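You operate a simulated robot arm through the tools that you are given. There is no shell and no other tool. Be economical: measure what you need, move in short steps, check, and stop when the job is done.

You run a simulated two-armed robot. Do the job below in one go: nothing can be reset, and whatever is moved stays where it is left.

TASK
Drop both white cores from the cart shelf on the upright shaft; pump it into the green.
Fine: cores first; the orange valve is open while you pump and shut after. Where these are worked on the way, their far stop is far enough and under half their travel is too little: orange valve.

It is judged by the outcome, as a careful person would: the job done as asked, and still so three seconds after it is handed in. It fails if anything else is knocked over, pushed out of place, dropped, spilled or broken.

THE ROBOT
Two 7-joint arms with fingered hands on one trunk that stands fixed in place. Base frame: the origin is at the foot of the trunk, x ahead of it, y to its left, z up; the work surface is at about z = 0.84. Lengths are in m, angles in degrees, forces in N, time in s.
The left shoulder is at [0.056, 0.158, 1.168], the right one opposite. With the tool pointing down near the work surface each hand reaches from about 0.42 to 0.84 m from the base axis, measured 20 degrees to its own side. Payload 4 kg a hand.
The tool frame of a hand sits at the grasp point between the pads (the TCP): z along the fingers, y along the line on which they close. The tips reach 0.03 m beyond it. Largest opening 0.104 m; the body of the gripper starts 0.035 m behind the TCP. The gripper is a hand of 4 fingers: y runs from the thumb to the fingers, the wrist lies at [-0.015, -0.104, -0.178] in the tool frame, and closing takes about 1.5 s.
Orientation is told as [roll, pitch, yaw] about the base's x, y, z axes, in that order, counted from this pose: with the fingers straight down and the wrist toward the robot, the tool's x, y and z point along [0, 1, 0], [1, 0, 0] and [0, 0, -1] of the base frame.

THE INTERFACE
- The arms move only by the tool nudge_tool. It takes "left_commands", "right_commands" or both (then of equal length, played together; a hand with none holds still); each is a list of rows, each a list of 3 entries, a list of its own where there are three numbers: the turn, a rotation vector about the tool's x, y, z in degrees, then the shift along the tool's x, y, z in m, then the closure in counts, from 0 (fully open) to 255 (shut). In form: [[[rx, ry, rz], [tx, ty, tz], gripper], ...]. A call has 1 to 12 rows; each row is the pose to reach, as a shift and turn from the pose commanded when the call began, along the tool's axes at that moment. Each row takes 0.2 s and may step no farther than 0.05 m and 8.6 degrees from the row before; otherwise, or with a gripper value out of range, the whole call is refused. Where a pose cannot be reached the arm comes as near as it can. A force on the tool above 70 N (or 10 N above the force at the start of the call, whichever is more), or a blocked arm, ends the call early, and 0.2 s more pass. The fingers move at their own pace (about 0.045 m/s each) and stop on an object; they squeeze with about 23 N. The grip force told is the motor's: it shows also when the fingers shut on nothing. Time passes only in rows, and 0.2 s behind the last, so rows that repeat a pose let the fingers close. It gives the time, the measured TCP pose, the force on the tool (base axes), the opening and the grip force at its end, in the units of the frame above (readings bear some noise), with the torque about the TCP (base axes, N m) and any sound that the robot's microphone picked up.
- Cameras (640 x 400 px; columns grow to the right, rows downward): "scene" is now at [0.125, 0.0524, 1.3559]; the picture's right is [0.56, -0.83, -0.01], its down [-0.35, -0.23, -0.91] and it looks along [0.75, 0.51, -0.42] (base axes); focal length 214 px, centre (320, 200). "left" rides on the left gripper at [-0.061, -0.092, -0.13] in its tool frame; the picture's right is [-0.81, -0.27, 0.52], its down [0.53, -0.71, 0.45] and it looks along [0.24, 0.64, 0.72] (tool axes); focal length 275 px, centre (320, 200). "right" rides on the right gripper at [0.061, -0.092, -0.13] in its tool frame; the picture's right is [-0.81, 0.28, -0.52], its down [-0.53, -0.71, 0.45] and it looks along [-0.24, 0.64, 0.72] (tool axes); focal length 275 px, centre (320, 200). There is no depth. A picture from a camera that has moved, and an enlarged one, comes with that camera's place and axes in the base frame and with its lens.
- get_image(camera): a new picture of that camera. No time passes.
- lift_body(by): slides the trunk up (or, below 0, down) by that many m; the arms and the scene camera ride with it, the base frame stays. It gives what a move gives, with no picture.
- hand_shape(shape, hand): the hand has 4 fingers and takes this shape, open, in about a second: jaw (thumb against the fingers, like two jaws); tri (thumb and two fingers); tip (a fingertip pinch); poke (one finger out to press); point (the index stretched); flat (the hand flat); cup (the hand cupped); fist (a fist). The gripper value then closes the fingers along that shape, each until it touches; the sizes above hold for jaw. It gives what a move gives, with no picture.
- head_to(pan, tilt): turns the head with the scene camera to pan (to the left, within 80 degrees either way) and tilt (down, from -29 to 69), counted from straight ahead of the robot. It gives what a move gives.
- close_up(camera, box): a new picture of the part [left, top, right, bottom] of that camera's present view, enlarged. No time passes.
- close_job(): hands the job in; it is judged then, once.

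Work in short steps. Places have to be worked out from the pictures, the camera data and where the tool is seen: move nearer, look again, correct. Check each grasp and each placing, and mend what went wrong. You have 120 turns and 94 pictures in all, those below and enlarged ones among them. Open the grippers and draw the arms clear of the work before you hand the job in, unless the task says otherwise; then end with one line.

The tools are called after "Request:" as a command line: name --argument value ..., lists and objects as JSON in quotes. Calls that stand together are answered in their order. nudge_tool: Moves the arms, as the interface text tells. Its arguments: {"type":"object","properties":{"left_commands":{"type":"array"},"right_commands":{"type":"array"}},"required":[]} The other tools are called the same way: lift_body (by) slides the trunk up or down; hand_shape (shape, hand) gives the hand a shape; head_to (pan, tilt) turns the head that bears the scene camera; get_image (camera) takes a picture; close_up (camera, box) takes an enlarged picture of a part of a camera's view; close_job () hands the job in.

At the start:

```text
time: 0.0
left_ee_pos: [0.3707, 0.3952, 1.2927]
left_tool_rot: [0.0, 0.1, 0.1]
left_ft_force: [0.3, -0.7, -0.5]
left_torque: [-0.01, -0.02, -0.01]
left_grip_width: 0.1035
left_grip_force: 0.0
left_shape: jaw
right_ee_pos: [0.5969, 0.0055, 1.2325]
right_tool_rot: [0.0, 0.0, -0.1]
right_ft_force: [-0.1, -0.1, -0.5]
right_torque: [-0.01, -0.03, 0.0]
right_grip_width: 0.1036
right_grip_force: 0.0
right_shape: jaw
trunk travel left (down, up): [-0.375, 0.132]
head pan, tilt: [33.7, 24.2]
```

scene: 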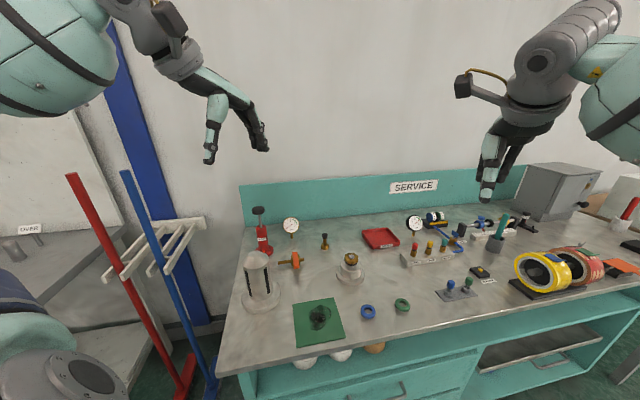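
right: 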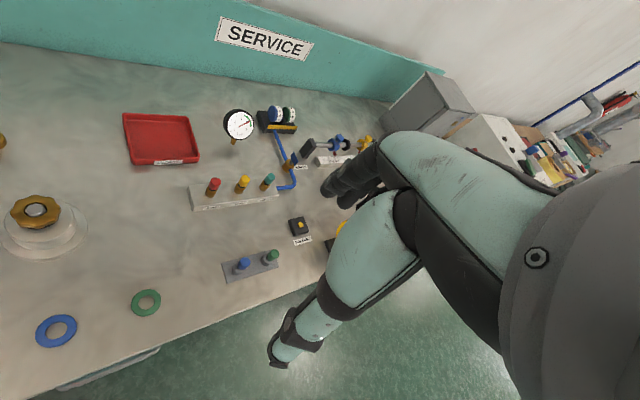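
left: 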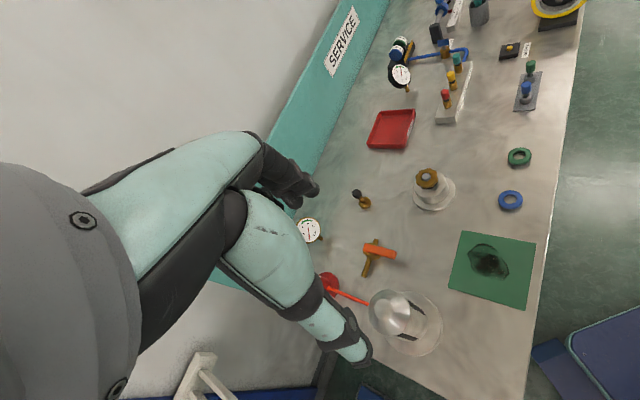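

The bench carries a glass-like stand, a red pump, gauges and an orange valve; the cart is not yet clear. I look closer at the left part and pan the head around.

Request:
close_up --camera "scene" --box '[220, 180, 460, 360]'

Request:
head_to --pan 75 --tilt 35

Request:
get_image --camera "scene"

```text
2.22 times, centred on (340, 270) of scene
camera zoom: at [0.125, 0.0524, 1.3559], right [0.56, -0.83, -0.01], down [-0.35, -0.23, -0.91], along [0.75, 0.51, -0.42], focal length 477 px, centre (276, 44)
```

zoom: 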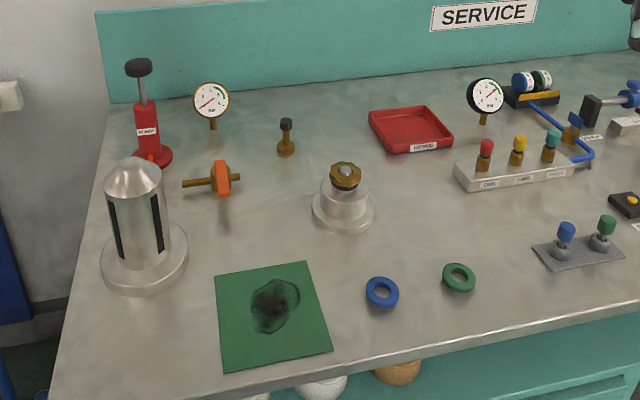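

```text
time: 1.1
left_ee_pos: [0.3565, 0.3937, 1.2962]
left_tool_rot: [0.1, -0.7, -0.1]
left_ft_force: [-1.0, 0.4, 0.0]
left_torque: [0.02, -0.02, 0.0]
left_grip_width: 0.104
left_grip_force: 0.1
left_shape: jaw
right_ee_pos: [0.5822, 0.0047, 1.2401]
right_tool_rot: [-0.1, -0.7, 0.0]
right_ft_force: [0.7, -0.7, 0.1]
right_torque: [0.0, -0.02, 0.01]
right_grip_width: 0.1039
right_grip_force: 0.2
right_shape: jaw
trunk travel left (down, up): [-0.375, 0.132]
head pan, tilt: [75.0, 35.0]
```

```text
89 pictures are left
camera scene: at [0.0711, 0.086, 1.3396], right [0.97, -0.26, -0.01], down [-0.16, -0.55, -0.82], along [0.2, 0.79, -0.58], focal length 214 px, centre (320, 200)
```

scene: 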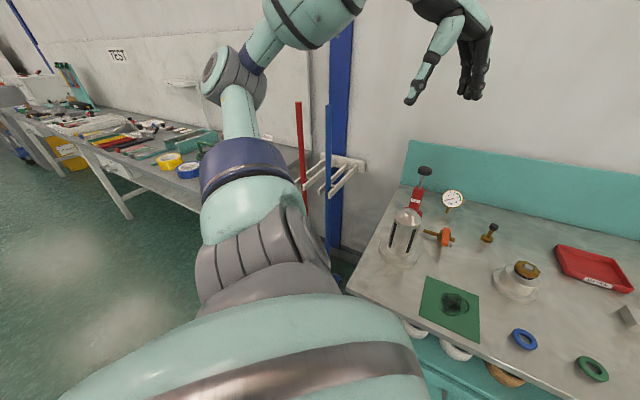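

I see white round things under the bench's front edge. I look further down and to the right for the cart shelf.

Request:
head_to --pan 45 --tilt 60

Request:
get_image --camera "scene"

Request:
head_to --pan -30 --tilt 35

Request:
get_image --camera "scene"

```text
time: 2.0
left_ee_pos: [0.3552, 0.3952, 1.2977]
left_tool_rot: [0.2, -0.6, 0.0]
left_ft_force: [0.4, 0.4, -0.6]
left_torque: [0.0, -0.04, -0.01]
left_grip_width: 0.104
left_grip_force: 0.0
left_shape: jaw
right_ee_pos: [0.5811, 0.0052, 1.24]
right_tool_rot: [-0.1, -0.7, 0.0]
right_ft_force: [0.7, -0.1, -0.6]
right_torque: [-0.05, 0.01, 0.0]
right_grip_width: 0.1038
right_grip_force: 0.1
right_shape: jaw
trunk travel left (down, up): [-0.375, 0.132]
head pan, tilt: [45.0, 60.0]
```

```text
88 pictures are left
camera scene: at [0.0944, 0.0482, 1.305], right [0.71, -0.71, -0.01], down [-0.62, -0.61, -0.49], along [0.34, 0.35, -0.87], focal length 214 px, centre (320, 200)
```

scene: 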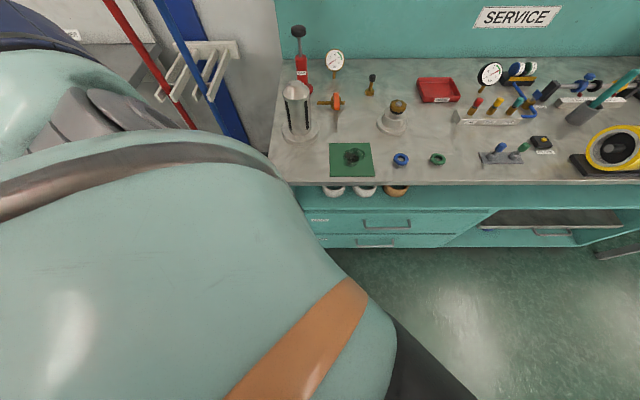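

```text
time: 3.5
left_ee_pos: [0.3559, 0.3949, 1.2973]
left_tool_rot: [0.1, -0.7, -0.1]
left_ft_force: [0.7, 0.3, -0.3]
left_torque: [0.0, -0.02, -0.01]
left_grip_width: 0.1038
left_grip_force: 0.1
left_shape: jaw
right_ee_pos: [0.5812, 0.0067, 1.2394]
right_tool_rot: [-0.1, -0.8, 0.0]
right_ft_force: [-0.2, 0.4, 0.0]
right_torque: [0.01, 0.0, -0.01]
right_grip_width: 0.104
right_grip_force: 0.0
right_shape: jaw
trunk travel left (down, up): [-0.375, 0.132]
head pan, tilt: [-30.0, 35.0]
```

```text
87 pictures are left
camera scene: at [0.1242, -0.0429, 1.3388], right [-0.5, -0.87, 0.01], down [-0.51, 0.29, -0.81], along [0.7, -0.41, -0.58], focal length 214 px, centre (320, 200)
```

scene: 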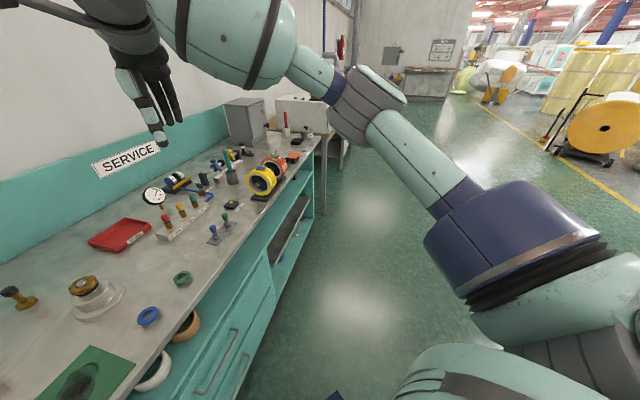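

The cores lie on the teal shelf under the bench top; the silver column with dark strips at about (0.40, 0.45) is the expanding shaft. I raise both hands to keep clear, then lower the trunk to look into the shelf.

Request:
nudge_tool --left_commands '[[[0, 0, 0], [0, 0, -0.05], 0], [[0, 0, 0], [0, 0, -0.1], 0], [[0, 0, 0], [0, 0, -0.15], 0], [[0, 0, 0], [0, 0, -0.2], 0]]' --right_commands '[[[0, 0, 0], [0, 0, -0.05], 0], [[0, 0, 0], [0, 0, -0.1], 0], [[0, 0, 0], [0, 0, -0.15], 0], [[0, 0, 0], [0, 0, -0.2], 0]]'

Request:
lift_body --by -0.25

Request:
head_to --pan 40 --tilt 40

Request:
get_image --camera "scene"

```text
time: 4.5
left_ee_pos: [0.351, 0.3916, 1.4952]
left_tool_rot: [-0.1, -0.9, 0.0]
left_ft_force: [-0.2, 0.3, 1.4]
left_torque: [-0.01, -0.03, 0.0]
left_grip_width: 0.1038
left_grip_force: 0.1
left_shape: jaw
right_ee_pos: [0.5786, 0.006, 1.4442]
right_tool_rot: [-0.2, -0.8, 0.0]
right_ft_force: [0.2, 0.1, 0.1]
right_torque: [-0.02, -0.01, -0.04]
right_grip_width: 0.1038
right_grip_force: 0.0
right_shape: jaw
trunk travel left (down, up): [-0.375, 0.132]
head pan, tilt: [-30.0, 35.0]
```

```text
time: 7.1
left_ee_pos: [0.3524, 0.3928, 1.2439]
left_tool_rot: [0.0, -0.7, 0.1]
left_ft_force: [-0.1, 0.1, 0.7]
left_torque: [0.0, 0.01, 0.02]
left_grip_width: 0.1035
left_grip_force: 0.0
left_shape: jaw
right_ee_pos: [0.5801, 0.0054, 1.1923]
right_tool_rot: [-0.1, -0.7, 0.0]
right_ft_force: [0.6, -0.7, 1.0]
right_torque: [-0.03, 0.02, 0.02]
right_grip_width: 0.104
right_grip_force: 0.0
right_shape: jaw
trunk travel left (down, up): [-0.125, 0.382]
head pan, tilt: [-30.0, 35.0]
```

```text
time: 8.5
left_ee_pos: [0.3536, 0.3916, 1.2451]
left_tool_rot: [0.0, -0.7, -0.1]
left_ft_force: [0.4, -0.6, 0.1]
left_torque: [0.0, -0.04, -0.02]
left_grip_width: 0.1037
left_grip_force: 0.0
left_shape: jaw
right_ee_pos: [0.5799, 0.0062, 1.1914]
right_tool_rot: [-0.1, -0.7, 0.0]
right_ft_force: [-0.7, 0.1, 0.1]
right_torque: [0.01, 0.01, -0.01]
right_grip_width: 0.1039
right_grip_force: 0.0
right_shape: jaw
trunk travel left (down, up): [-0.125, 0.382]
head pan, tilt: [40.0, 40.0]
```

```text
86 pictures are left
camera scene: at [0.1095, 0.0557, 1.082], right [0.64, -0.77, -0.01], down [-0.5, -0.41, -0.76], along [0.58, 0.49, -0.65], focal length 214 px, centre (320, 200)
```

scene: 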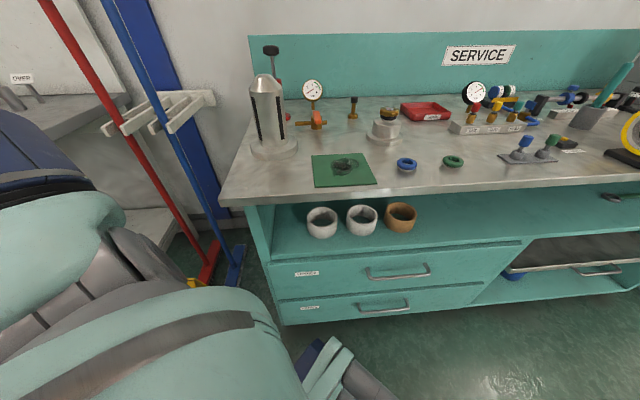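

Request:
close_up --camera "scene" --box '[230, 170, 430, 295]'

Request:
close_up --camera "scene" --box '[220, 35, 420, 160]'

```text
3.20 times, centred on (330, 232) of scene
camera zoom: at [0.1095, 0.0557, 1.082], right [0.64, -0.77, -0.01], down [-0.5, -0.41, -0.76], along [0.58, 0.49, -0.65], focal length 686 px, centre (288, 96)
```

zoom: 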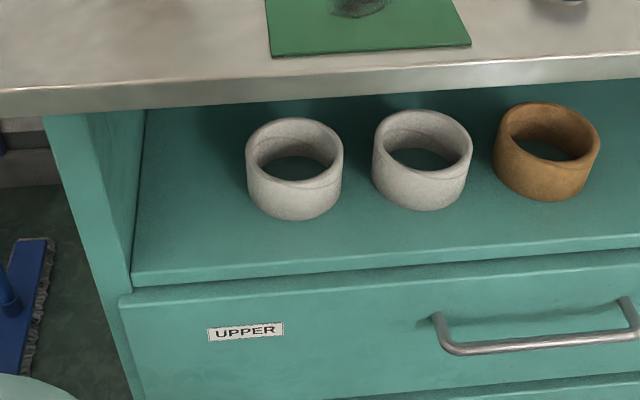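

```text
3.20 times, centred on (320, 98) of scene
camera zoom: at [0.1095, 0.0557, 1.082], right [0.64, -0.77, -0.01], down [-0.5, -0.41, -0.76], along [0.58, 0.49, -0.65], focal length 686 px, centre (320, 528)
```

zoom: 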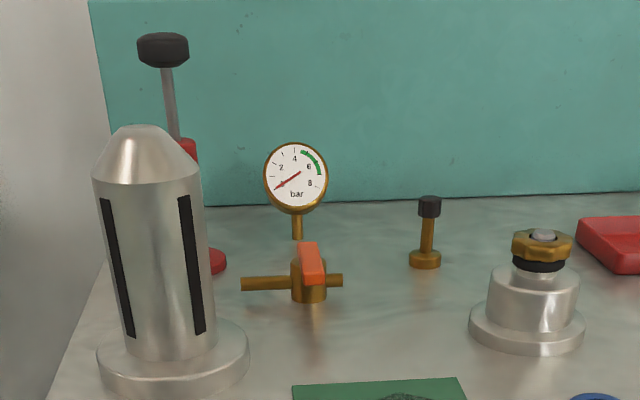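

Two white cores and one brown on the shelf, rings standing on end. For triangulation I lower the trunk a bit more and look again level.

Request:
lift_body --by -0.12

Request:
head_to --pan 40 --tilt 30

Request:
close_up --camera "scene" --box '[220, 150, 440, 287]'

Request:
close_up --camera "scene" --box '[220, 40, 420, 165]'

```text
time: 10.0
left_ee_pos: [0.3527, 0.3916, 1.1263]
left_tool_rot: [0.0, -0.8, 0.1]
left_ft_force: [0.1, 0.0, 0.3]
left_torque: [-0.03, 0.03, -0.03]
left_grip_width: 0.104
left_grip_force: 0.1
left_shape: jaw
right_ee_pos: [0.5799, 0.0059, 1.0718]
right_tool_rot: [-0.1, -0.8, 0.0]
right_ft_force: [0.0, -0.3, 0.3]
right_torque: [0.03, -0.02, 0.01]
right_grip_width: 0.1039
right_grip_force: 0.1
right_shape: jaw
trunk travel left (down, up): [-0.005, 0.502]
head pan, tilt: [40.0, 40.0]
```

```text
time: 10.7
left_ee_pos: [0.3528, 0.392, 1.1258]
left_tool_rot: [0.1, -0.7, -0.1]
left_ft_force: [-0.4, 0.4, 0.3]
left_torque: [-0.01, -0.01, -0.03]
left_grip_width: 0.1042
left_grip_force: 0.0
left_shape: jaw
right_ee_pos: [0.5792, 0.0042, 1.0723]
right_tool_rot: [-0.1, -0.7, 0.0]
right_ft_force: [-0.5, 0.4, 0.3]
right_torque: [0.01, 0.0, 0.0]
right_grip_width: 0.1039
right_grip_force: 0.0
right_shape: jaw
trunk travel left (down, up): [-0.005, 0.502]
head pan, tilt: [40.0, 30.0]
```

```text
2.91 times, centred on (330, 218) of scene
camera zoom: at [0.1123, 0.0592, 0.978], right [0.64, -0.77, -0.01], down [-0.39, -0.32, -0.86], along [0.66, 0.56, -0.51], focal length 624 px, centre (291, 146)
```

zoom: 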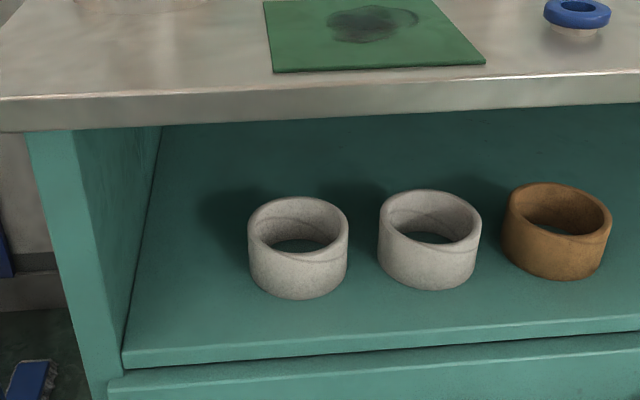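

```text
3.20 times, centred on (320, 102) of scene
camera zoom: at [0.1123, 0.0592, 0.978], right [0.64, -0.77, -0.01], down [-0.39, -0.32, -0.86], along [0.66, 0.56, -0.51], focal length 686 px, centre (320, 512)
```

zoom: 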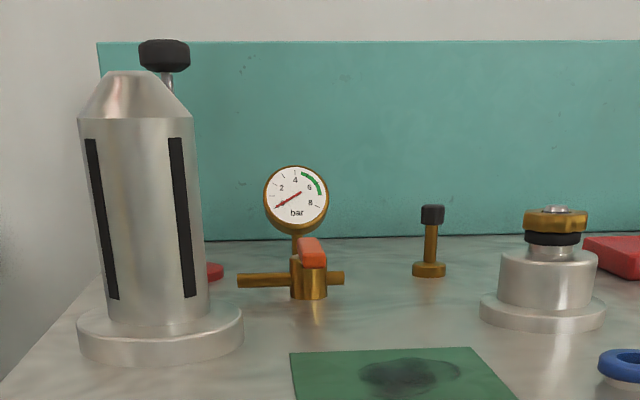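

Geometry: the bench is turned about 43° (its inward normal n≈(0.735,0.68)). Shaft is at ≈(0.41,0.45), top z≈0.995, diameter ≈0.073; white cores at ≈(0.46,0.345) and ≈(0.545,0.26), top z≈0.63, outer diameter ≈0.093, well under the bench top. I'll reach in with a near-horizontal hand, so first raise the trunk a little and yaw the left hand over the free bench area.

Request:
lift_body --by 0.12

Request:
nudge_tool --left_commands '[[[0, 0, -8.5], [-0.025, 0.015, 0], 0], [[0, 0, -17], [-0.05, 0.03, 0], 0], [[0, 0, -25.5], [-0.075, 0.045, 0], 0], [[0, 0, -34], [-0.1, 0.06, 0], 0], [[0, 0, -42.5], [-0.112, 0.077, 0], 0]]'

Request:
nudge_tool --left_commands '[[[-8.5, 0, 0], [0, 0, 0], 0], [[-17, 0, 0], [0, 0, 0], 0], [[-25.5, 0, 0], [0, 0, 0], 0], [[-34, 0, 0], [0, 0, 0], 0], [[-42.5, 0, 0], [0, 0, 0], 0], [[-51, 0, 0], [0, 0, 0], 0], [[-59.5, 0, 0], [0, 0, 0], 0], [[-68, 0, 0], [0, 0, 0], 0]]'

```text
time: 12.2
left_ee_pos: [0.3543, 0.3921, 1.2455]
left_tool_rot: [-0.1, -0.7, 0.0]
left_ft_force: [-1.0, -0.6, 0.1]
left_torque: [0.0, 0.01, 0.03]
left_grip_width: 0.1042
left_grip_force: 0.0
left_shape: jaw
right_ee_pos: [0.5801, 0.0047, 1.1926]
right_tool_rot: [-0.1, -0.5, 0.0]
right_ft_force: [0.0, 0.1, 0.4]
right_torque: [-0.03, -0.03, 0.01]
right_grip_width: 0.104
right_grip_force: 0.0
right_shape: jaw
trunk travel left (down, up): [-0.125, 0.382]
head pan, tilt: [40.0, 30.0]
```

```text
time: 13.4
left_ee_pos: [0.4217, 0.2934, 1.2263]
left_tool_rot: [-0.7, -0.5, 42.7]
left_ft_force: [-0.1, 0.3, 0.5]
left_torque: [0.02, 0.0, -0.02]
left_grip_width: 0.104
left_grip_force: 0.0
left_shape: jaw
left hand out of reach, approached as far as the arm can: row 5
right_ee_pos: [0.5787, 0.0055, 1.1923]
right_tool_rot: [-0.1, -0.7, -0.1]
right_ft_force: [-0.1, -0.4, -0.6]
right_torque: [-0.02, 0.02, -0.01]
right_grip_width: 0.1039
right_grip_force: 0.1
right_shape: jaw
trunk travel left (down, up): [-0.125, 0.382]
head pan, tilt: [40.0, 30.0]
```

```text
time: 15.2
left_ee_pos: [0.4228, 0.2916, 1.2264]
left_tool_rot: [-1.2, -68.7, 43.5]
left_ft_force: [0.3, -0.8, 0.5]
left_torque: [-0.01, 0.0, -0.02]
left_grip_width: 0.1036
left_grip_force: 0.0
left_shape: jaw
right_ee_pos: [0.5812, 0.0055, 1.1936]
right_tool_rot: [-0.1, -0.6, 0.0]
right_ft_force: [-0.3, -0.9, 0.2]
right_torque: [-0.02, -0.01, 0.0]
right_grip_width: 0.1042
right_grip_force: 0.1
right_shape: jaw
trunk travel left (down, up): [-0.125, 0.382]
head pan, tilt: [40.0, 30.0]
```

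Pitch worked. Now roll the hand 90° about its finger axis so it closes horizontally with the wrist to the right.

Request:
nudge_tool --left_commands '[[[0, 0, -8.2], [0, 0, 0], 0], [[0, 0, -16.4], [0, 0, 0], 0], [[0, 0, -24.6], [0, 0, 0], 0], [[0, 0, -32.8], [0, 0, 0], 0], [[0, 0, -41], [0, 0, 0], 0], [[0, 0, -49.2], [0, 0, 0], 0], [[0, 0, -57.4], [0, 0, 0], 0], [[0, 0, -65.6], [0, 0, 0], 0], [[0, 0, -73.8], [0, 0, 0], 0], [[0, 0, -82], [0, 0, 0], 0], [[0, 0, -90], [0, 0, 0], 0]]'

Request:
get_image --camera "scene"

```text
time: 17.6
left_ee_pos: [0.4191, 0.4244, 1.2015]
left_tool_rot: [-68.6, 0.8, 131.2]
left_ft_force: [-0.5, 0.2, -0.2]
left_torque: [0.02, -0.02, -0.02]
left_grip_width: 0.1036
left_grip_force: 0.1
left_shape: jaw
left hand out of reach, approached as far as the arm can: row 3, 4, 5, 6, 7, 8, 9, 10, 11
right_ee_pos: [0.5801, 0.005, 1.1935]
right_tool_rot: [-0.1, -0.7, 0.1]
right_ft_force: [0.3, -0.1, 0.0]
right_torque: [-0.02, -0.01, 0.01]
right_grip_width: 0.104
right_grip_force: 0.0
right_shape: jaw
trunk travel left (down, up): [-0.125, 0.382]
head pan, tilt: [40.0, 30.0]
```

```text
81 pictures are left
camera scene: at [0.1139, 0.0591, 1.0973], right [0.64, -0.77, -0.01], down [-0.39, -0.32, -0.86], along [0.66, 0.56, -0.51], focal length 214 px, centre (320, 200)
```

scene: 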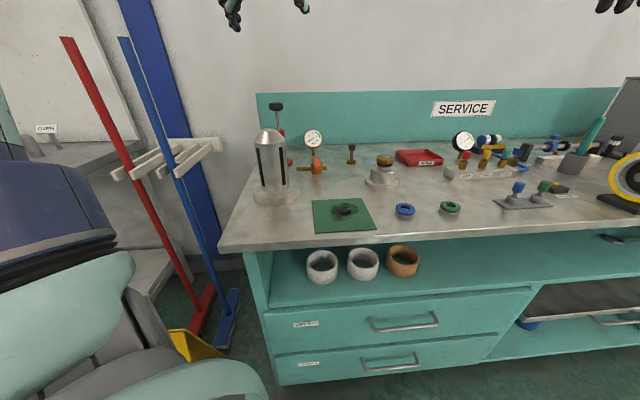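

The orientation is reached but the position drifted. I shift back toward the robot and lower, and see what the arm can reach.

Request:
nudge_tool --left_commands '[[[0, 0, 0], [0.03, -0.017, -0.023], 0], [[0, 0, 0], [0.06, -0.034, -0.046], 0], [[0, 0, 0], [0.09, -0.05, -0.07], 0], [[0, 0, 0], [0.12, -0.067, -0.093], 0], [[0, 0, 0], [0.148, -0.084, -0.116], 0], [[0, 0, 0], [0.148, -0.084, -0.116], 0]]'

Request:
get_image --camera "left"

```text
time: 19.0
left_ee_pos: [0.3571, 0.432, 1.2052]
left_tool_rot: [-68.3, 0.4, 132.4]
left_ft_force: [0.6, -0.1, -0.3]
left_torque: [-0.01, 0.01, 0.01]
left_grip_width: 0.104
left_grip_force: 0.1
left_shape: jaw
left hand out of reach, approached as far as the arm can: row 1, 2, 3, 4, 5, 6
right_ee_pos: [0.582, 0.0055, 1.1915]
right_tool_rot: [-0.1, -0.5, 0.0]
right_ft_force: [0.5, 0.4, 0.7]
right_torque: [-0.02, 0.03, -0.01]
right_grip_width: 0.1039
right_grip_force: 0.1
right_shape: jaw
trunk travel left (down, up): [-0.125, 0.382]
head pan, tilt: [40.0, 30.0]
```

```text
80 pictures are left
camera left: at [0.3472, 0.2989, 1.3106], right [0.76, 0.32, 0.56], down [0.65, -0.38, -0.66], along [0.0, 0.87, -0.5], focal length 275 px, centre (320, 200)
```

left: 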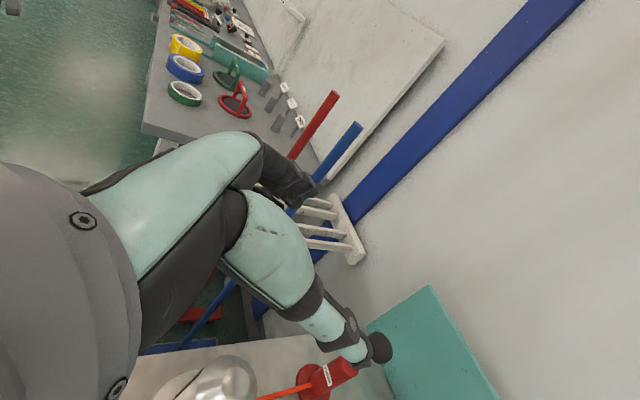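

That roll is not reachable here, so I roll back and raise the trunk; I'll instead pinch the front wall of the core with the fingers slanting down-forward.

Request:
nudge_tool --left_commands '[[[0, 0, 8.2], [0, 0, 0], 0], [[0, 0, 16.4], [0, 0, 0], 0], [[0, 0, 24.6], [0, 0, 0], 0], [[0, 0, 32.8], [0, 0, 0], 0], [[0, 0, 41], [0, 0, 0], 0], [[0, 0, 49.2], [0, 0, 0], 0], [[0, 0, 57.4], [0, 0, 0], 0], [[0, 0, 65.6], [0, 0, 0], 0], [[0, 0, 73.8], [0, 0, 0], 0], [[0, 0, 82], [0, 0, 0], 0], [[0, 0, 90], [0, 0, 0], 0]]'

Request:
lift_body --by 0.17

Request:
nudge_tool --left_commands '[[[8.5, 0, 0], [0, 0, 0], 0], [[17, 0, 0], [0, 0, 0], 0], [[25, 0, 0], [0, 0, 0], 0], [[33, 0, 0], [0, 0, 0], 0], [[33, 0, 0], [0, 0, 0], 0]]'

```text
time: 21.4
left_ee_pos: [0.3563, 0.4227, 1.2128]
left_tool_rot: [-1.0, -68.5, 43.4]
left_ft_force: [0.1, 0.1, -0.1]
left_torque: [-0.03, 0.01, -0.01]
left_grip_width: 0.1042
left_grip_force: 0.0
left_shape: jaw
right_ee_pos: [0.5799, 0.006, 1.193]
right_tool_rot: [0.0, -0.7, 0.0]
right_ft_force: [-1.2, 0.4, -0.2]
right_torque: [-0.01, 0.01, 0.02]
right_grip_width: 0.104
right_grip_force: 0.1
right_shape: jaw
trunk travel left (down, up): [-0.125, 0.382]
head pan, tilt: [40.0, 30.0]
```

```text
time: 23.3
left_ee_pos: [0.3583, 0.422, 1.3824]
left_tool_rot: [-1.1, -68.4, 43.5]
left_ft_force: [0.1, -0.4, 0.4]
left_torque: [0.05, -0.03, 0.07]
left_grip_width: 0.1042
left_grip_force: 0.0
left_shape: jaw
right_ee_pos: [0.58, 0.0046, 1.3634]
right_tool_rot: [0.0, -0.6, 0.0]
right_ft_force: [0.0, -0.1, 0.9]
right_torque: [0.03, 0.0, 0.02]
right_grip_width: 0.1041
right_grip_force: 0.2
right_shape: jaw
trunk travel left (down, up): [-0.295, 0.212]
head pan, tilt: [40.0, 30.0]
```

```text
time: 24.5
left_ee_pos: [0.357, 0.423, 1.3828]
left_tool_rot: [-0.5, -35.5, 42.8]
left_ft_force: [-0.6, -0.5, 0.4]
left_torque: [0.0, -0.01, 0.01]
left_grip_width: 0.1038
left_grip_force: 0.1
left_shape: jaw
right_ee_pos: [0.5807, 0.005, 1.3617]
right_tool_rot: [-0.2, -0.7, 0.1]
right_ft_force: [-0.8, -0.4, -0.3]
right_torque: [-0.01, 0.01, 0.01]
right_grip_width: 0.1039
right_grip_force: 0.1
right_shape: jaw
trunk travel left (down, up): [-0.295, 0.212]
head pan, tilt: [40.0, 30.0]
```

α≈55° now. I move out in front of the bench edge (n≈0.33), then down in front of the shelf.

Request:
nudge_tool --left_commands '[[[0, 0, 0], [-0.021, -0.03, -0.021], 0], [[0, 0, 0], [-0.043, -0.06, -0.043], 0], [[0, 0, 0], [-0.064, -0.09, -0.064], 0], [[0, 0, 0], [-0.085, -0.12, -0.085], 0], [[0, 0, 0], [-0.107, -0.15, -0.107], 0], [[0, 0, 0], [-0.128, -0.179, -0.128], 0], [[0, 0, 0], [-0.128, -0.179, -0.128], 0]]'

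```text
time: 26.1
left_ee_pos: [0.2794, 0.2148, 1.3719]
left_tool_rot: [-0.5, -35.5, 42.7]
left_ft_force: [-0.8, 0.2, 0.4]
left_torque: [0.03, 0.01, -0.02]
left_grip_width: 0.104
left_grip_force: 0.1
left_shape: jaw
left hand out of reach, approached as far as the arm can: row 6, 7
right_ee_pos: [0.5801, 0.0054, 1.3635]
right_tool_rot: [0.0, -0.7, 0.0]
right_ft_force: [0.2, -0.4, 0.6]
right_torque: [0.0, -0.04, 0.01]
right_grip_width: 0.104
right_grip_force: 0.1
right_shape: jaw
trunk travel left (down, up): [-0.295, 0.212]
head pan, tilt: [40.0, 30.0]
```

Nearly there. Now straight down in front of the bench.

Request:
nudge_tool --left_commands '[[[0, 0, 0], [0, -0.028, 0.04], 0], [[0, 0, 0], [0, -0.056, 0.08], 0], [[0, 0, 0], [0, -0.084, 0.12], 0], [[0, 0, 0], [0, -0.112, 0.16], 0], [[0, 0, 0], [0, -0.14, 0.2], 0], [[0, 0, 0], [0, -0.168, 0.24], 0], [[0, 0, 0], [0, -0.196, 0.28], 0], [[0, 0, 0], [0, -0.224, 0.32], 0]]'

Request:
get_image --camera "scene"

```text
time: 27.9
left_ee_pos: [0.4281, 0.2366, 1.0517]
left_tool_rot: [-0.7, -35.4, 42.8]
left_ft_force: [0.6, -0.7, 0.4]
left_torque: [-0.02, 0.0, 0.02]
left_grip_width: 0.1041
left_grip_force: 0.1
left_shape: jaw
left hand out of reach, approached as far as the arm can: row 4, 5, 6, 7, 8
right_ee_pos: [0.5821, 0.0062, 1.361]
right_tool_rot: [-0.1, -0.5, -0.1]
right_ft_force: [-0.3, -0.3, -0.1]
right_torque: [-0.04, 0.0, 0.02]
right_grip_width: 0.104
right_grip_force: 0.0
right_shape: jaw
trunk travel left (down, up): [-0.295, 0.212]
head pan, tilt: [40.0, 30.0]
```

```text
79 pictures are left
camera scene: at [0.1177, 0.0601, 1.2669], right [0.64, -0.77, -0.01], down [-0.4, -0.32, -0.86], along [0.66, 0.56, -0.51], focal length 214 px, centre (320, 200)
```

scene: 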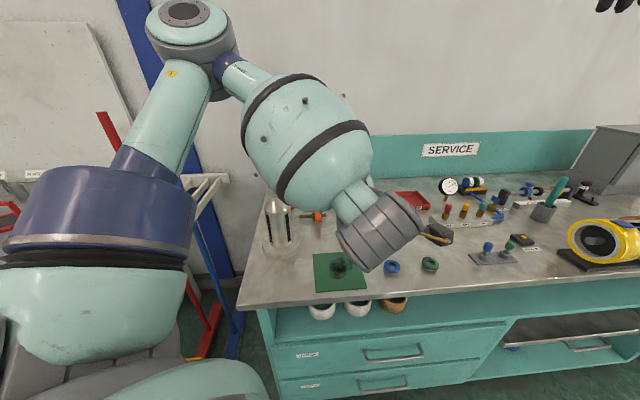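

The elbow is fully folded (wrist near the shoulder). With the trunk at the top the hand can hang lower, so I raise it fully and lower the hand again.

Request:
lift_body --by 0.21

Request:
nudge_tool --left_commands '[[[0, 0, 0], [0, -0.028, 0.04], 0], [[0, 0, 0], [0, -0.056, 0.08], 0], [[0, 0, 0], [0, -0.084, 0.12], 0], [[0, 0, 0], [0, -0.112, 0.16], 0], [[0, 0, 0], [0, -0.14, 0.2], 0], [[0, 0, 0], [0, -0.168, 0.24], 0]]'

```text
time: 30.2
left_ee_pos: [0.4282, 0.2373, 1.2627]
left_tool_rot: [-0.8, -35.5, 43.1]
left_ft_force: [0.2, 0.1, -0.2]
left_torque: [-0.02, -0.01, 0.02]
left_grip_width: 0.104
left_grip_force: 0.1
left_shape: jaw
right_ee_pos: [0.5813, 0.0048, 1.5726]
right_tool_rot: [-0.1, -0.7, 0.1]
right_ft_force: [-0.3, -0.1, 0.3]
right_torque: [0.01, 0.03, 0.0]
right_grip_width: 0.1042
right_grip_force: 0.1
right_shape: jaw
trunk travel left (down, up): [-0.505, 0.002]
head pan, tilt: [40.0, 30.0]
```

```text
time: 31.6
left_ee_pos: [0.4207, 0.2989, 1.0873]
left_tool_rot: [-0.7, -35.0, 42.6]
left_ft_force: [0.1, -0.5, -0.2]
left_torque: [0.02, 0.0, 0.01]
left_grip_width: 0.1042
left_grip_force: 0.0
left_shape: jaw
left hand out of reach, approached as far as the arm can: row 1, 2, 3, 4, 5, 6
right_ee_pos: [0.5817, 0.006, 1.5733]
right_tool_rot: [-0.2, -0.7, 0.0]
right_ft_force: [0.2, -0.5, 0.0]
right_torque: [0.0, 0.02, 0.02]
right_grip_width: 0.1039
right_grip_force: 0.1
right_shape: jaw
trunk travel left (down, up): [-0.505, 0.002]
head pan, tilt: [40.0, 30.0]
```

Wrist is at the fold limit; I go slightly outward while lowering so the wrist passes below the shoulder.

Request:
nudge_tool --left_commands '[[[0, 0, 0], [0, 0.03, 0.03], 0], [[0, 0, 0], [0, 0.002, 0.065], 0], [[0, 0, 0], [0, -0.02, 0.1], 0], [[0, 0, 0], [0, -0.049, 0.137], 0], [[0, 0, 0], [0, -0.049, 0.137], 0]]'

Request:
get_image --camera "scene"

```text
time: 32.8
left_ee_pos: [0.4566, 0.3663, 1.031]
left_tool_rot: [-0.7, -35.3, 42.8]
left_ft_force: [-0.3, 0.0, 0.8]
left_torque: [0.0, 0.02, 0.03]
left_grip_width: 0.1038
left_grip_force: 0.1
left_shape: jaw
left hand out of reach, approached as far as the arm can: row 2, 3, 4, 5
right_ee_pos: [0.582, 0.0043, 1.5726]
right_tool_rot: [0.0, -0.7, 0.0]
right_ft_force: [-0.2, -0.8, 0.5]
right_torque: [0.01, -0.02, -0.04]
right_grip_width: 0.1039
right_grip_force: 0.0
right_shape: jaw
trunk travel left (down, up): [-0.505, 0.002]
head pan, tilt: [40.0, 30.0]
```

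```text
78 pictures are left
camera scene: at [0.1196, 0.0581, 1.4768], right [0.64, -0.77, -0.01], down [-0.39, -0.32, -0.86], along [0.66, 0.56, -0.51], focal length 214 px, centre (320, 200)
```

scene: 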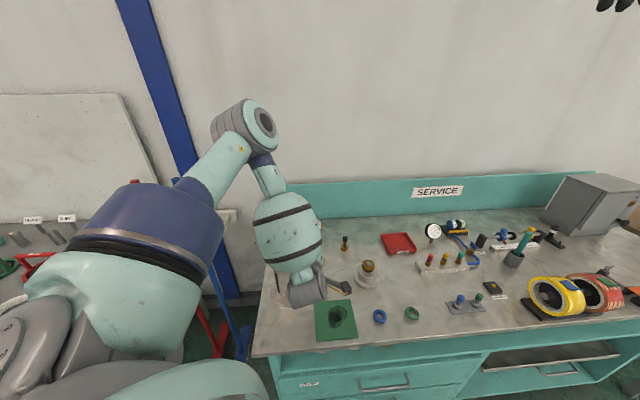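

The left arm is too cramped for the shelf, but the right shoulder faces the cores squarely (e≈0.15 vs cores e≈0.06/0.18). So I raise and straighten the left hand out of the way and yaw the right hand for the shelf job.

Request:
nudge_tool --left_commands '[[[4, 0, 0], [0.01, 0.025, -0.035], 0], [[8, 0, 0], [0.02, 0.05, -0.07], 0], [[12, 0, 0], [0.03, 0.075, -0.105], 0], [[17, 0, 0], [0.04, 0.1, -0.14], 0], [[22, 0, 0], [0.05, 0.12, -0.175], 0], [[27, 0, 0], [0.06, 0.14, -0.21], 0], [[31, 0, 0], [0.07, 0.15, -0.25], 0], [[35, 0, 0], [0.08, 0.15, -0.29], 0], [[35, 0, 0], [0.09, 0.15, -0.33], 0], [[35, 0, 0], [0.1, 0.152, -0.37], 0]]' --right_commands '[[[0, 0, -8.5], [0, 0, 0.02], 0], [[0, 0, -17], [0, 0, 0.04], 0], [[0, 0, -25.5], [0, 0, 0.06], 0], [[0, 0, -34], [0, 0, 0.08], 0], [[0, 0, -42.5], [0, 0, 0.1], 0], [[0, 0, -42.5], [0, 0, 0.14], 0], [[0, 0, -42.5], [0, 0, 0.18], 0], [[0, 0, -42.5], [0, 0, 0.22], 0], [[0, 0, -42.5], [0, 0, 0.26], 0], [[0, 0, -42.5], [0, 0, 0.3], 0]]'

Request:
lift_body --by -0.13

```text
time: 35.0
left_ee_pos: [0.3202, 0.3869, 1.4167]
left_tool_rot: [-0.5, -0.4, 42.4]
left_ft_force: [-0.4, 0.1, -0.4]
left_torque: [0.01, 0.02, -0.01]
left_grip_width: 0.104
left_grip_force: 0.0
left_shape: jaw
right_ee_pos: [0.5815, 0.0042, 1.2685]
right_tool_rot: [-0.5, -0.5, 42.6]
right_ft_force: [0.2, -0.5, 0.0]
right_torque: [-0.01, -0.01, 0.03]
right_grip_width: 0.104
right_grip_force: 0.1
right_shape: jaw
trunk travel left (down, up): [-0.505, 0.002]
head pan, tilt: [40.0, 30.0]
```

```text
time: 36.6
left_ee_pos: [0.3205, 0.3902, 1.285]
left_tool_rot: [-0.5, -0.3, 42.4]
left_ft_force: [0.2, -0.5, 0.6]
left_torque: [-0.02, 0.02, -0.03]
left_grip_width: 0.1041
left_grip_force: 0.0
left_shape: jaw
right_ee_pos: [0.5808, 0.0052, 1.1392]
right_tool_rot: [-0.6, -0.5, 42.5]
right_ft_force: [0.1, 0.1, 0.1]
right_torque: [0.02, 0.01, 0.01]
right_grip_width: 0.1041
right_grip_force: 0.2
right_shape: jaw
trunk travel left (down, up): [-0.375, 0.132]
head pan, tilt: [40.0, 30.0]
```

Right hand is yawed at n≈0.43, e≈0.39. I move it left to e≈0.18 while pitching to α≈55°, staying high.

Request:
nudge_tool --right_commands '[[[-7, 0, 0], [0.04, 0, 0], 0], [[-14, 0, 0], [0.08, -0.01, 0], 0], [[-21, 0, 0], [0.12, -0.02, 0], 0], [[-28, 0, 0], [0.16, -0.03, 0.01], 0], [[-35, 0, 0], [0.2, -0.04, 0.03], 0], [[-35, 0, 0], [0.21, -0.06, 0.07], 0], [[-35, 0, 0], [0.21, -0.08, 0.11], 0], [[-35, 0, 0], [0.21, -0.1, 0.15], 0], [[-35, 0, 0], [0.21, -0.1, 0.15], 0]]'

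Request:
get_image --camera "scene"

```text
time: 38.6
left_ee_pos: [0.3205, 0.3907, 1.2849]
left_tool_rot: [-0.5, -0.4, 42.3]
left_ft_force: [-0.6, -0.5, -0.4]
left_torque: [0.03, -0.02, -0.02]
left_grip_width: 0.1044
left_grip_force: 0.1
left_shape: jaw
right_ee_pos: [0.4019, 0.1211, 1.0757]
right_tool_rot: [-0.6, -35.4, 42.7]
right_ft_force: [0.2, -0.2, -0.2]
right_torque: [0.01, 0.02, -0.02]
right_grip_width: 0.104
right_grip_force: 0.2
right_shape: jaw
right hand out of reach, approached as far as the arm can: row 6, 7, 8, 9
trunk travel left (down, up): [-0.375, 0.132]
head pan, tilt: [40.0, 30.0]
```

```text
77 pictures are left
camera scene: at [0.1172, 0.059, 1.3467], right [0.64, -0.77, -0.01], down [-0.39, -0.32, -0.86], along [0.66, 0.56, -0.51], focal length 214 px, centre (320, 200)
```

scene: 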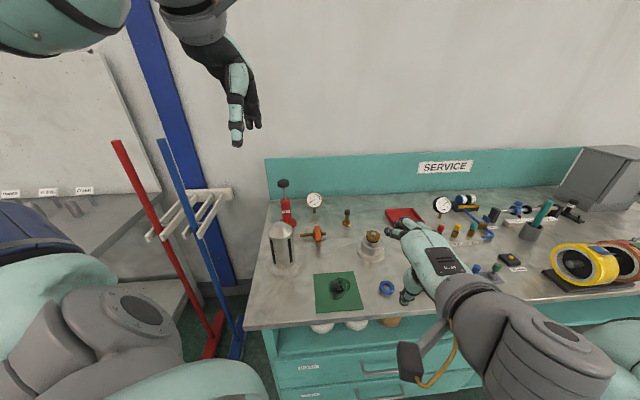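

The wrist is at the fold limit again. I arc it: slightly forward, down over the bench edge, then back out in front of it.

Request:
nudge_tool --right_commands '[[[0, 0, 0], [0, 0.033, 0.023], 0], [[0, 0, 0], [0, 0.031, 0.059], 0], [[0, 0, 0], [0, 0.008, 0.092], 0], [[0, 0, 0], [0, -0.015, 0.124], 0], [[0, 0, 0], [0, -0.043, 0.129], 0], [[0, 0, 0], [0, -0.087, 0.122], 0], [[0, 0, 0], [0, -0.131, 0.115], 0], [[0, 0, 0], [0, -0.165, 0.128], 0], [[0, 0, 0], [0, -0.165, 0.128], 0]]'

Request:
get_image --camera "scene"

```text
time: 40.6
left_ee_pos: [0.3215, 0.3898, 1.2854]
left_tool_rot: [-0.6, -0.4, 42.4]
left_ft_force: [-0.2, 0.1, -0.5]
left_torque: [0.0, 0.0, 0.01]
left_grip_width: 0.1039
left_grip_force: 0.1
left_shape: jaw
right_ee_pos: [0.435, 0.1519, 1.0675]
right_tool_rot: [-0.6, -35.5, 42.8]
right_ft_force: [0.5, -0.2, 0.7]
right_torque: [-0.02, -0.01, 0.01]
right_grip_width: 0.104
right_grip_force: 0.1
right_shape: jaw
right hand out of reach, approached as far as the arm can: row 2, 3, 4, 5, 6, 7, 8, 9
trunk travel left (down, up): [-0.375, 0.132]
head pan, tilt: [40.0, 30.0]
```

```text
76 pictures are left
camera scene: at [0.1172, 0.0594, 1.3467], right [0.64, -0.77, -0.01], down [-0.39, -0.32, -0.86], along [0.66, 0.56, -0.51], focal length 214 px, centre (320, 200)
```

scene: 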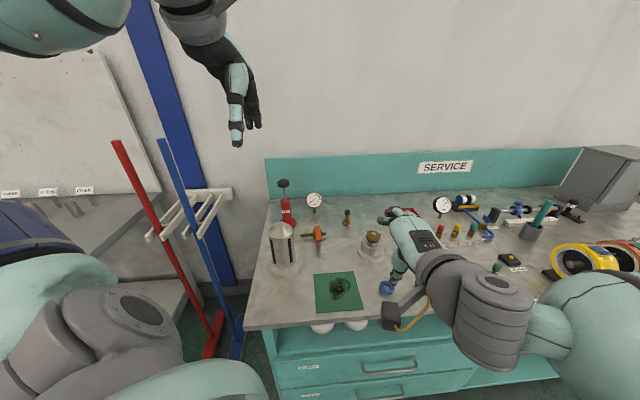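

The arm can't go lower relative to its shoulder here, but lowering the trunk keeps this pose. I move the right hand back and left (n≈0.355, e≈0.03) with fingers half closed, then lower the trunk past the bench edge.

Request:
nudge_tool --right_commands '[[[0, 0, 0], [0.04, 0, 0], 120], [[0, 0, 0], [0.08, -0.005, -0.005], 120], [[0, 0, 0], [0.12, -0.02, -0.015], 120], [[0, 0, 0], [0.154, -0.04, -0.03], 120], [[0, 0, 0], [0.154, -0.055, -0.04], 120], [[0, 0, 0], [0.154, -0.055, -0.04], 120]]'

Request:
get_image --camera "scene"

```text
time: 42.2
left_ee_pos: [0.3029, 0.3885, 1.2902]
left_tool_rot: [-1.1, -1.0, 42.3]
left_ft_force: [0.3, 0.5, 0.4]
left_torque: [-0.03, -0.01, 0.02]
left_grip_width: 0.1038
left_grip_force: 0.1
left_shape: jaw
right_ee_pos: [0.3471, 0.2058, 1.0719]
right_tool_rot: [-0.8, -37.7, 33.1]
right_ft_force: [0.7, 0.9, 0.7]
right_torque: [0.02, -0.02, 0.02]
right_grip_width: 0.0551
right_grip_force: 0.1
right_shape: jaw
trunk travel left (down, up): [-0.375, 0.132]
head pan, tilt: [40.0, 30.0]
stopped in row 6 (right hand): the arm was blocked; the commanded pose is now the measured one
```

```text
75 pictures are left
camera scene: at [0.116, 0.059, 1.3468], right [0.64, -0.77, -0.01], down [-0.39, -0.32, -0.86], along [0.66, 0.56, -0.51], focal length 214 px, centre (320, 200)
```

scene: 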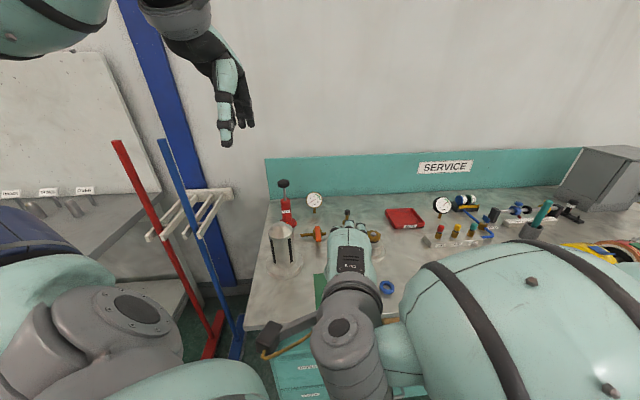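

The wrist got blocked near the torso and yawed to 33°. A smaller yaw keeps the wrist on its own side, so I back off to the right with yaw ≈20°, then look.

Request:
nudge_tool --right_commands '[[[0, -4, 5], [-0.035, -0.008, -0.006], 120], [[0, -8, 10.3], [-0.07, -0.017, -0.013], 120], [[0, -8, 10.3], [-0.07, -0.017, -0.013], 120]]'

```text
time: 43.0
left_ee_pos: [0.3051, 0.3891, 1.2895]
left_tool_rot: [-1.1, -0.8, 42.3]
left_ft_force: [0.9, 0.6, -0.2]
left_torque: [-0.01, 0.0, 0.03]
left_grip_width: 0.104
left_grip_force: 0.0
left_shape: jaw
right_ee_pos: [0.3719, 0.1445, 1.0784]
right_tool_rot: [0.3, -38.4, 18.3]
right_ft_force: [0.5, 0.1, 0.4]
right_torque: [-0.03, 0.0, -0.04]
right_grip_width: 0.0553
right_grip_force: 0.0
right_shape: jaw
trunk travel left (down, up): [-0.375, 0.132]
head pan, tilt: [40.0, 30.0]
```

Hand at n≈0.37, yaw 18°. I back off 3 cm, close the fingers more, and lower the trunk in part, then check clearance.

Request:
nudge_tool --right_commands '[[[0, 0, 0], [0, -0.024, -0.019], 190], [[0, 0, 0], [0, -0.024, -0.019], 190], [[0, 0, 0], [0, -0.024, -0.019], 190]]'

Request:
lift_body --by -0.12

Request:
get_image --camera "scene"

Request:
get_image --camera "right"

```text
time: 44.0
left_ee_pos: [0.2882, 0.3886, 1.2931]
left_tool_rot: [-1.5, -1.6, 42.4]
left_ft_force: [-0.6, -0.4, 0.1]
left_torque: [0.02, 0.01, 0.03]
left_grip_width: 0.104
left_grip_force: 0.0
left_shape: jaw
right_ee_pos: [0.383, 0.113, 1.0897]
right_tool_rot: [1.3, -40.9, 9.1]
right_ft_force: [-0.5, -0.2, 0.4]
right_torque: [-0.01, 0.02, 0.01]
right_grip_width: 0.027
right_grip_force: 0.1
right_shape: jaw
trunk travel left (down, up): [-0.375, 0.132]
head pan, tilt: [40.0, 30.0]
stopped in row 3 (right hand): the arm was blocked; the commanded pose is now the measured one
```

```text
time: 45.5
left_ee_pos: [0.2896, 0.3889, 1.1736]
left_tool_rot: [-1.4, -1.5, 42.4]
left_ft_force: [-0.4, -0.1, 0.5]
left_torque: [-0.02, -0.01, 0.01]
left_grip_width: 0.1039
left_grip_force: 0.1
left_shape: jaw
right_ee_pos: [0.3818, 0.1164, 0.9702]
right_tool_rot: [1.3, -40.7, 9.3]
right_ft_force: [-0.8, 0.5, 0.7]
right_torque: [0.01, -0.01, -0.01]
right_grip_width: 0.0266
right_grip_force: 0.1
right_shape: jaw
trunk travel left (down, up): [-0.255, 0.252]
head pan, tilt: [40.0, 30.0]
```

```text
74 pictures are left
camera scene: at [0.1154, 0.0592, 1.2276], right [0.64, -0.77, -0.01], down [-0.39, -0.32, -0.86], along [0.66, 0.56, -0.51], focal length 214 px, centre (320, 200)
```

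scene: 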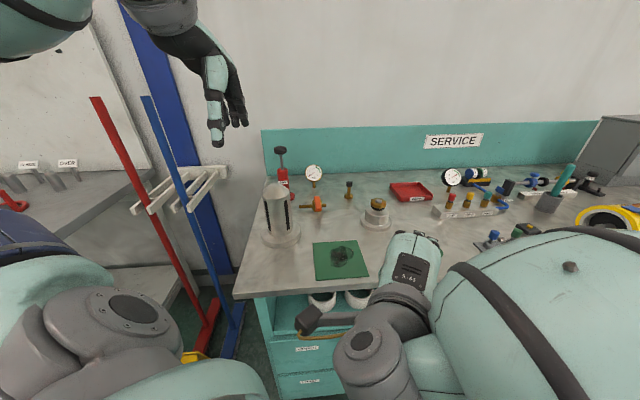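

```text
73 pictures are left
camera right: at [0.2186, 0.1483, 1.0091], right [0.02, -0.83, 0.56], down [-0.15, -0.55, -0.82], along [0.99, -0.07, -0.13], focal length 275 px, centre (320, 200)
```

right: 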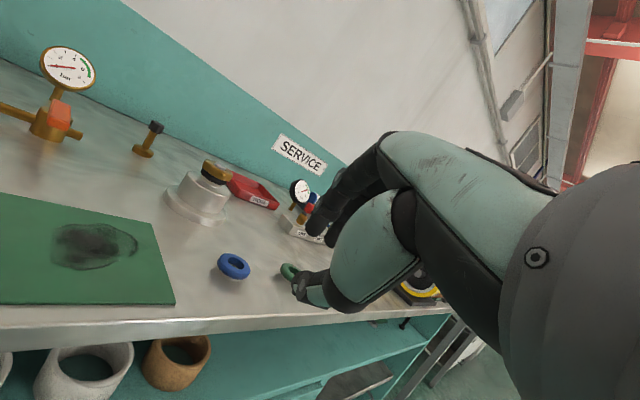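

The hand now hangs just in front of the edge (n≈0.36, tip ≈0.395 vs edge ≈0.42). I lower in another step and check.

Request:
lift_body --by -0.1

Request:
get_image --camera "right"

Request:
get_image --camera "scene"

```text
time: 46.8
left_ee_pos: [0.2903, 0.3874, 1.0734]
left_tool_rot: [-1.4, -1.4, 42.5]
left_ft_force: [-0.7, 0.9, -1.1]
left_torque: [-0.02, 0.01, -0.01]
left_grip_width: 0.104
left_grip_force: 0.1
left_shape: jaw
right_ee_pos: [0.3797, 0.1177, 0.8696]
right_tool_rot: [1.5, -40.8, 9.2]
right_ft_force: [-1.1, 0.2, -0.3]
right_torque: [0.0, 0.0, 0.03]
right_grip_width: 0.0267
right_grip_force: 0.0
right_shape: jaw
trunk travel left (down, up): [-0.155, 0.352]
head pan, tilt: [40.0, 30.0]
```

```text
72 pictures are left
camera right: at [0.217, 0.1492, 0.9096], right [0.02, -0.83, 0.56], down [-0.15, -0.55, -0.82], along [0.99, -0.07, -0.13], focal length 275 px, centre (320, 200)
```

right: 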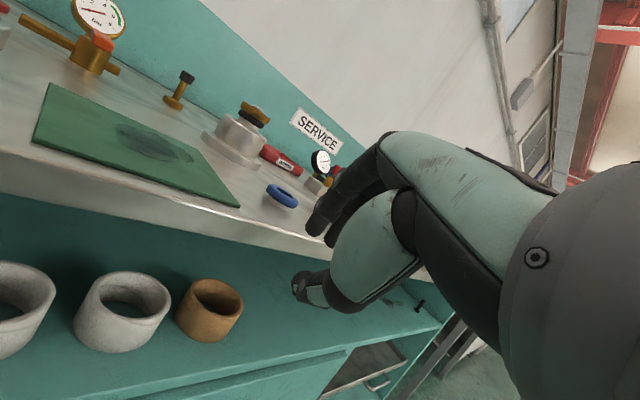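

```text
71 pictures are left
camera scene: at [0.114, 0.0591, 1.1277], right [0.64, -0.77, -0.01], down [-0.39, -0.32, -0.86], along [0.66, 0.56, -0.51], focal length 214 px, centre (320, 200)
```

scene: 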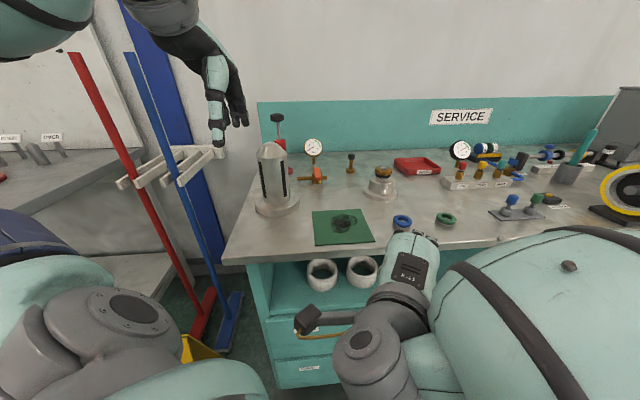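

Clear so far; the left hand would get close to the shaft, so I raise it 15 cm before lowering the last bit.

Request:
nudge_tool --left_commands '[[[0, 0, 0], [0, 0, -0.05], 0], [[0, 0, 0], [0, 0, -0.1], 0], [[0, 0, 0], [0, 0, -0.15], 0], [[0, 0, 0], [0, 0, -0.18], 0]]'

Request:
lift_body --by -0.15

Request:
get_image --camera "right"

Request:
get_image --camera "scene"

```text
time: 47.8
left_ee_pos: [0.2829, 0.3895, 1.2531]
left_tool_rot: [-1.4, -1.4, 42.4]
left_ft_force: [0.5, -0.6, -0.9]
left_torque: [-0.03, 0.0, -0.04]
left_grip_width: 0.1039
left_grip_force: 0.1
left_shape: jaw
right_ee_pos: [0.3808, 0.1179, 0.8703]
right_tool_rot: [1.5, -40.7, 9.3]
right_ft_force: [0.8, -0.1, 0.2]
right_torque: [-0.01, 0.01, 0.0]
right_grip_width: 0.0269
right_grip_force: 0.0
right_shape: jaw
trunk travel left (down, up): [-0.155, 0.352]
head pan, tilt: [40.0, 30.0]
```

```text
time: 49.5
left_ee_pos: [0.2817, 0.3895, 1.1024]
left_tool_rot: [-1.4, -1.3, 42.4]
left_ft_force: [-0.3, -0.4, 0.4]
left_torque: [0.01, 0.04, 0.01]
left_grip_width: 0.1037
left_grip_force: 0.0
left_shape: jaw
right_ee_pos: [0.3784, 0.1198, 0.7218]
right_tool_rot: [1.6, -40.6, 9.6]
right_ft_force: [0.1, -0.1, 0.3]
right_torque: [0.0, -0.01, 0.0]
right_grip_width: 0.0266
right_grip_force: 0.1
right_shape: jaw
trunk travel left (down, up): [-0.005, 0.502]
head pan, tilt: [40.0, 30.0]
```

```text
70 pictures are left
camera right: at [0.2147, 0.1502, 0.7606], right [0.02, -0.83, 0.55], down [-0.14, -0.55, -0.82], along [0.99, -0.06, -0.13], focal length 275 px, centre (320, 200)
```

right: 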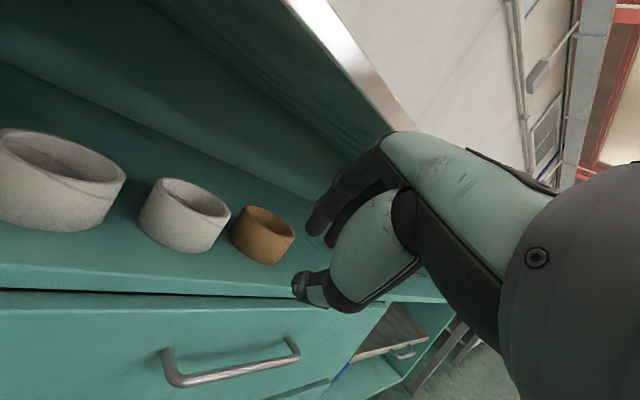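

```text
69 pictures are left
camera scene: at [0.112, 0.0592, 0.9781], right [0.64, -0.77, -0.01], down [-0.39, -0.32, -0.86], along [0.66, 0.56, -0.51], focal length 214 px, centre (320, 200)
```

scene: 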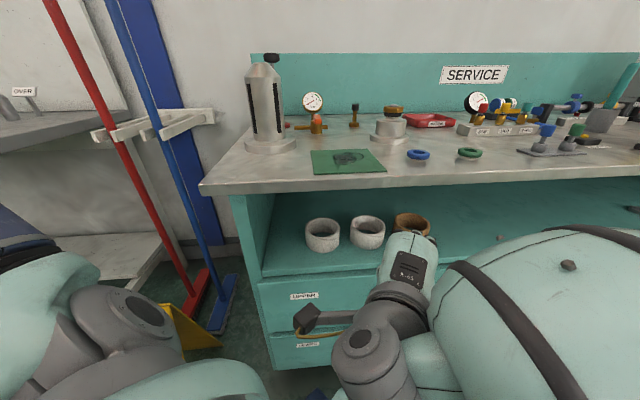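

The hand is now at shelf height and the right camera confirms core 2 ≈(0.54,0.258) and core 1 ≈(0.465,0.348). I enter toward core 2, turning yaw to ≈30° and dropping to z≈0.67.

Request:
nudge_tool --right_commands '[[[0, 4.3, -5.1], [0.01, 0.004, 0.025], 190], [[0, 8.7, -10.1], [0.02, 0.008, 0.05], 190], [[0, 13, -15.2], [0.031, 0.012, 0.076], 190], [[0, 13, -15.2], [0.031, 0.012, 0.076], 190]]'

Request:
get_image --camera "scene"

```text
time: 50.5
left_ee_pos: [0.2835, 0.389, 1.1025]
left_tool_rot: [-1.3, -1.4, 42.4]
left_ft_force: [-0.8, 0.0, 0.0]
left_torque: [-0.02, 0.03, 0.03]
left_grip_width: 0.1041
left_grip_force: 0.1
left_shape: jaw
right_ee_pos: [0.4177, 0.1683, 0.6708]
right_tool_rot: [1.6, -40.6, 31.7]
right_ft_force: [1.1, 0.4, -1.4]
right_torque: [0.0, 0.0, 0.01]
right_grip_width: 0.0266
right_grip_force: 0.1
right_shape: jaw
trunk travel left (down, up): [-0.005, 0.502]
head pan, tilt: [40.0, 30.0]
```

```text
68 pictures are left
camera scene: at [0.1131, 0.0585, 0.978], right [0.64, -0.77, -0.01], down [-0.4, -0.32, -0.86], along [0.66, 0.56, -0.51], focal length 214 px, centre (320, 200)
```

scene: 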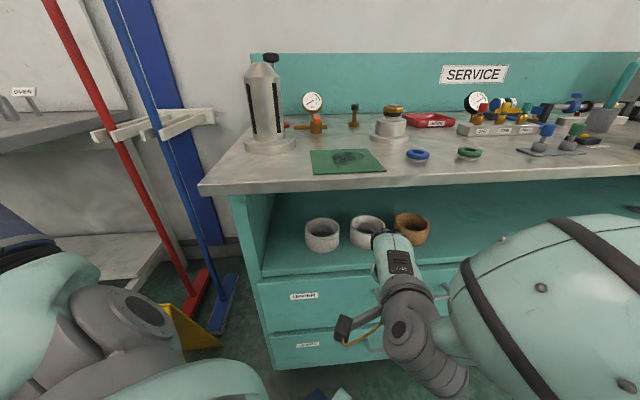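

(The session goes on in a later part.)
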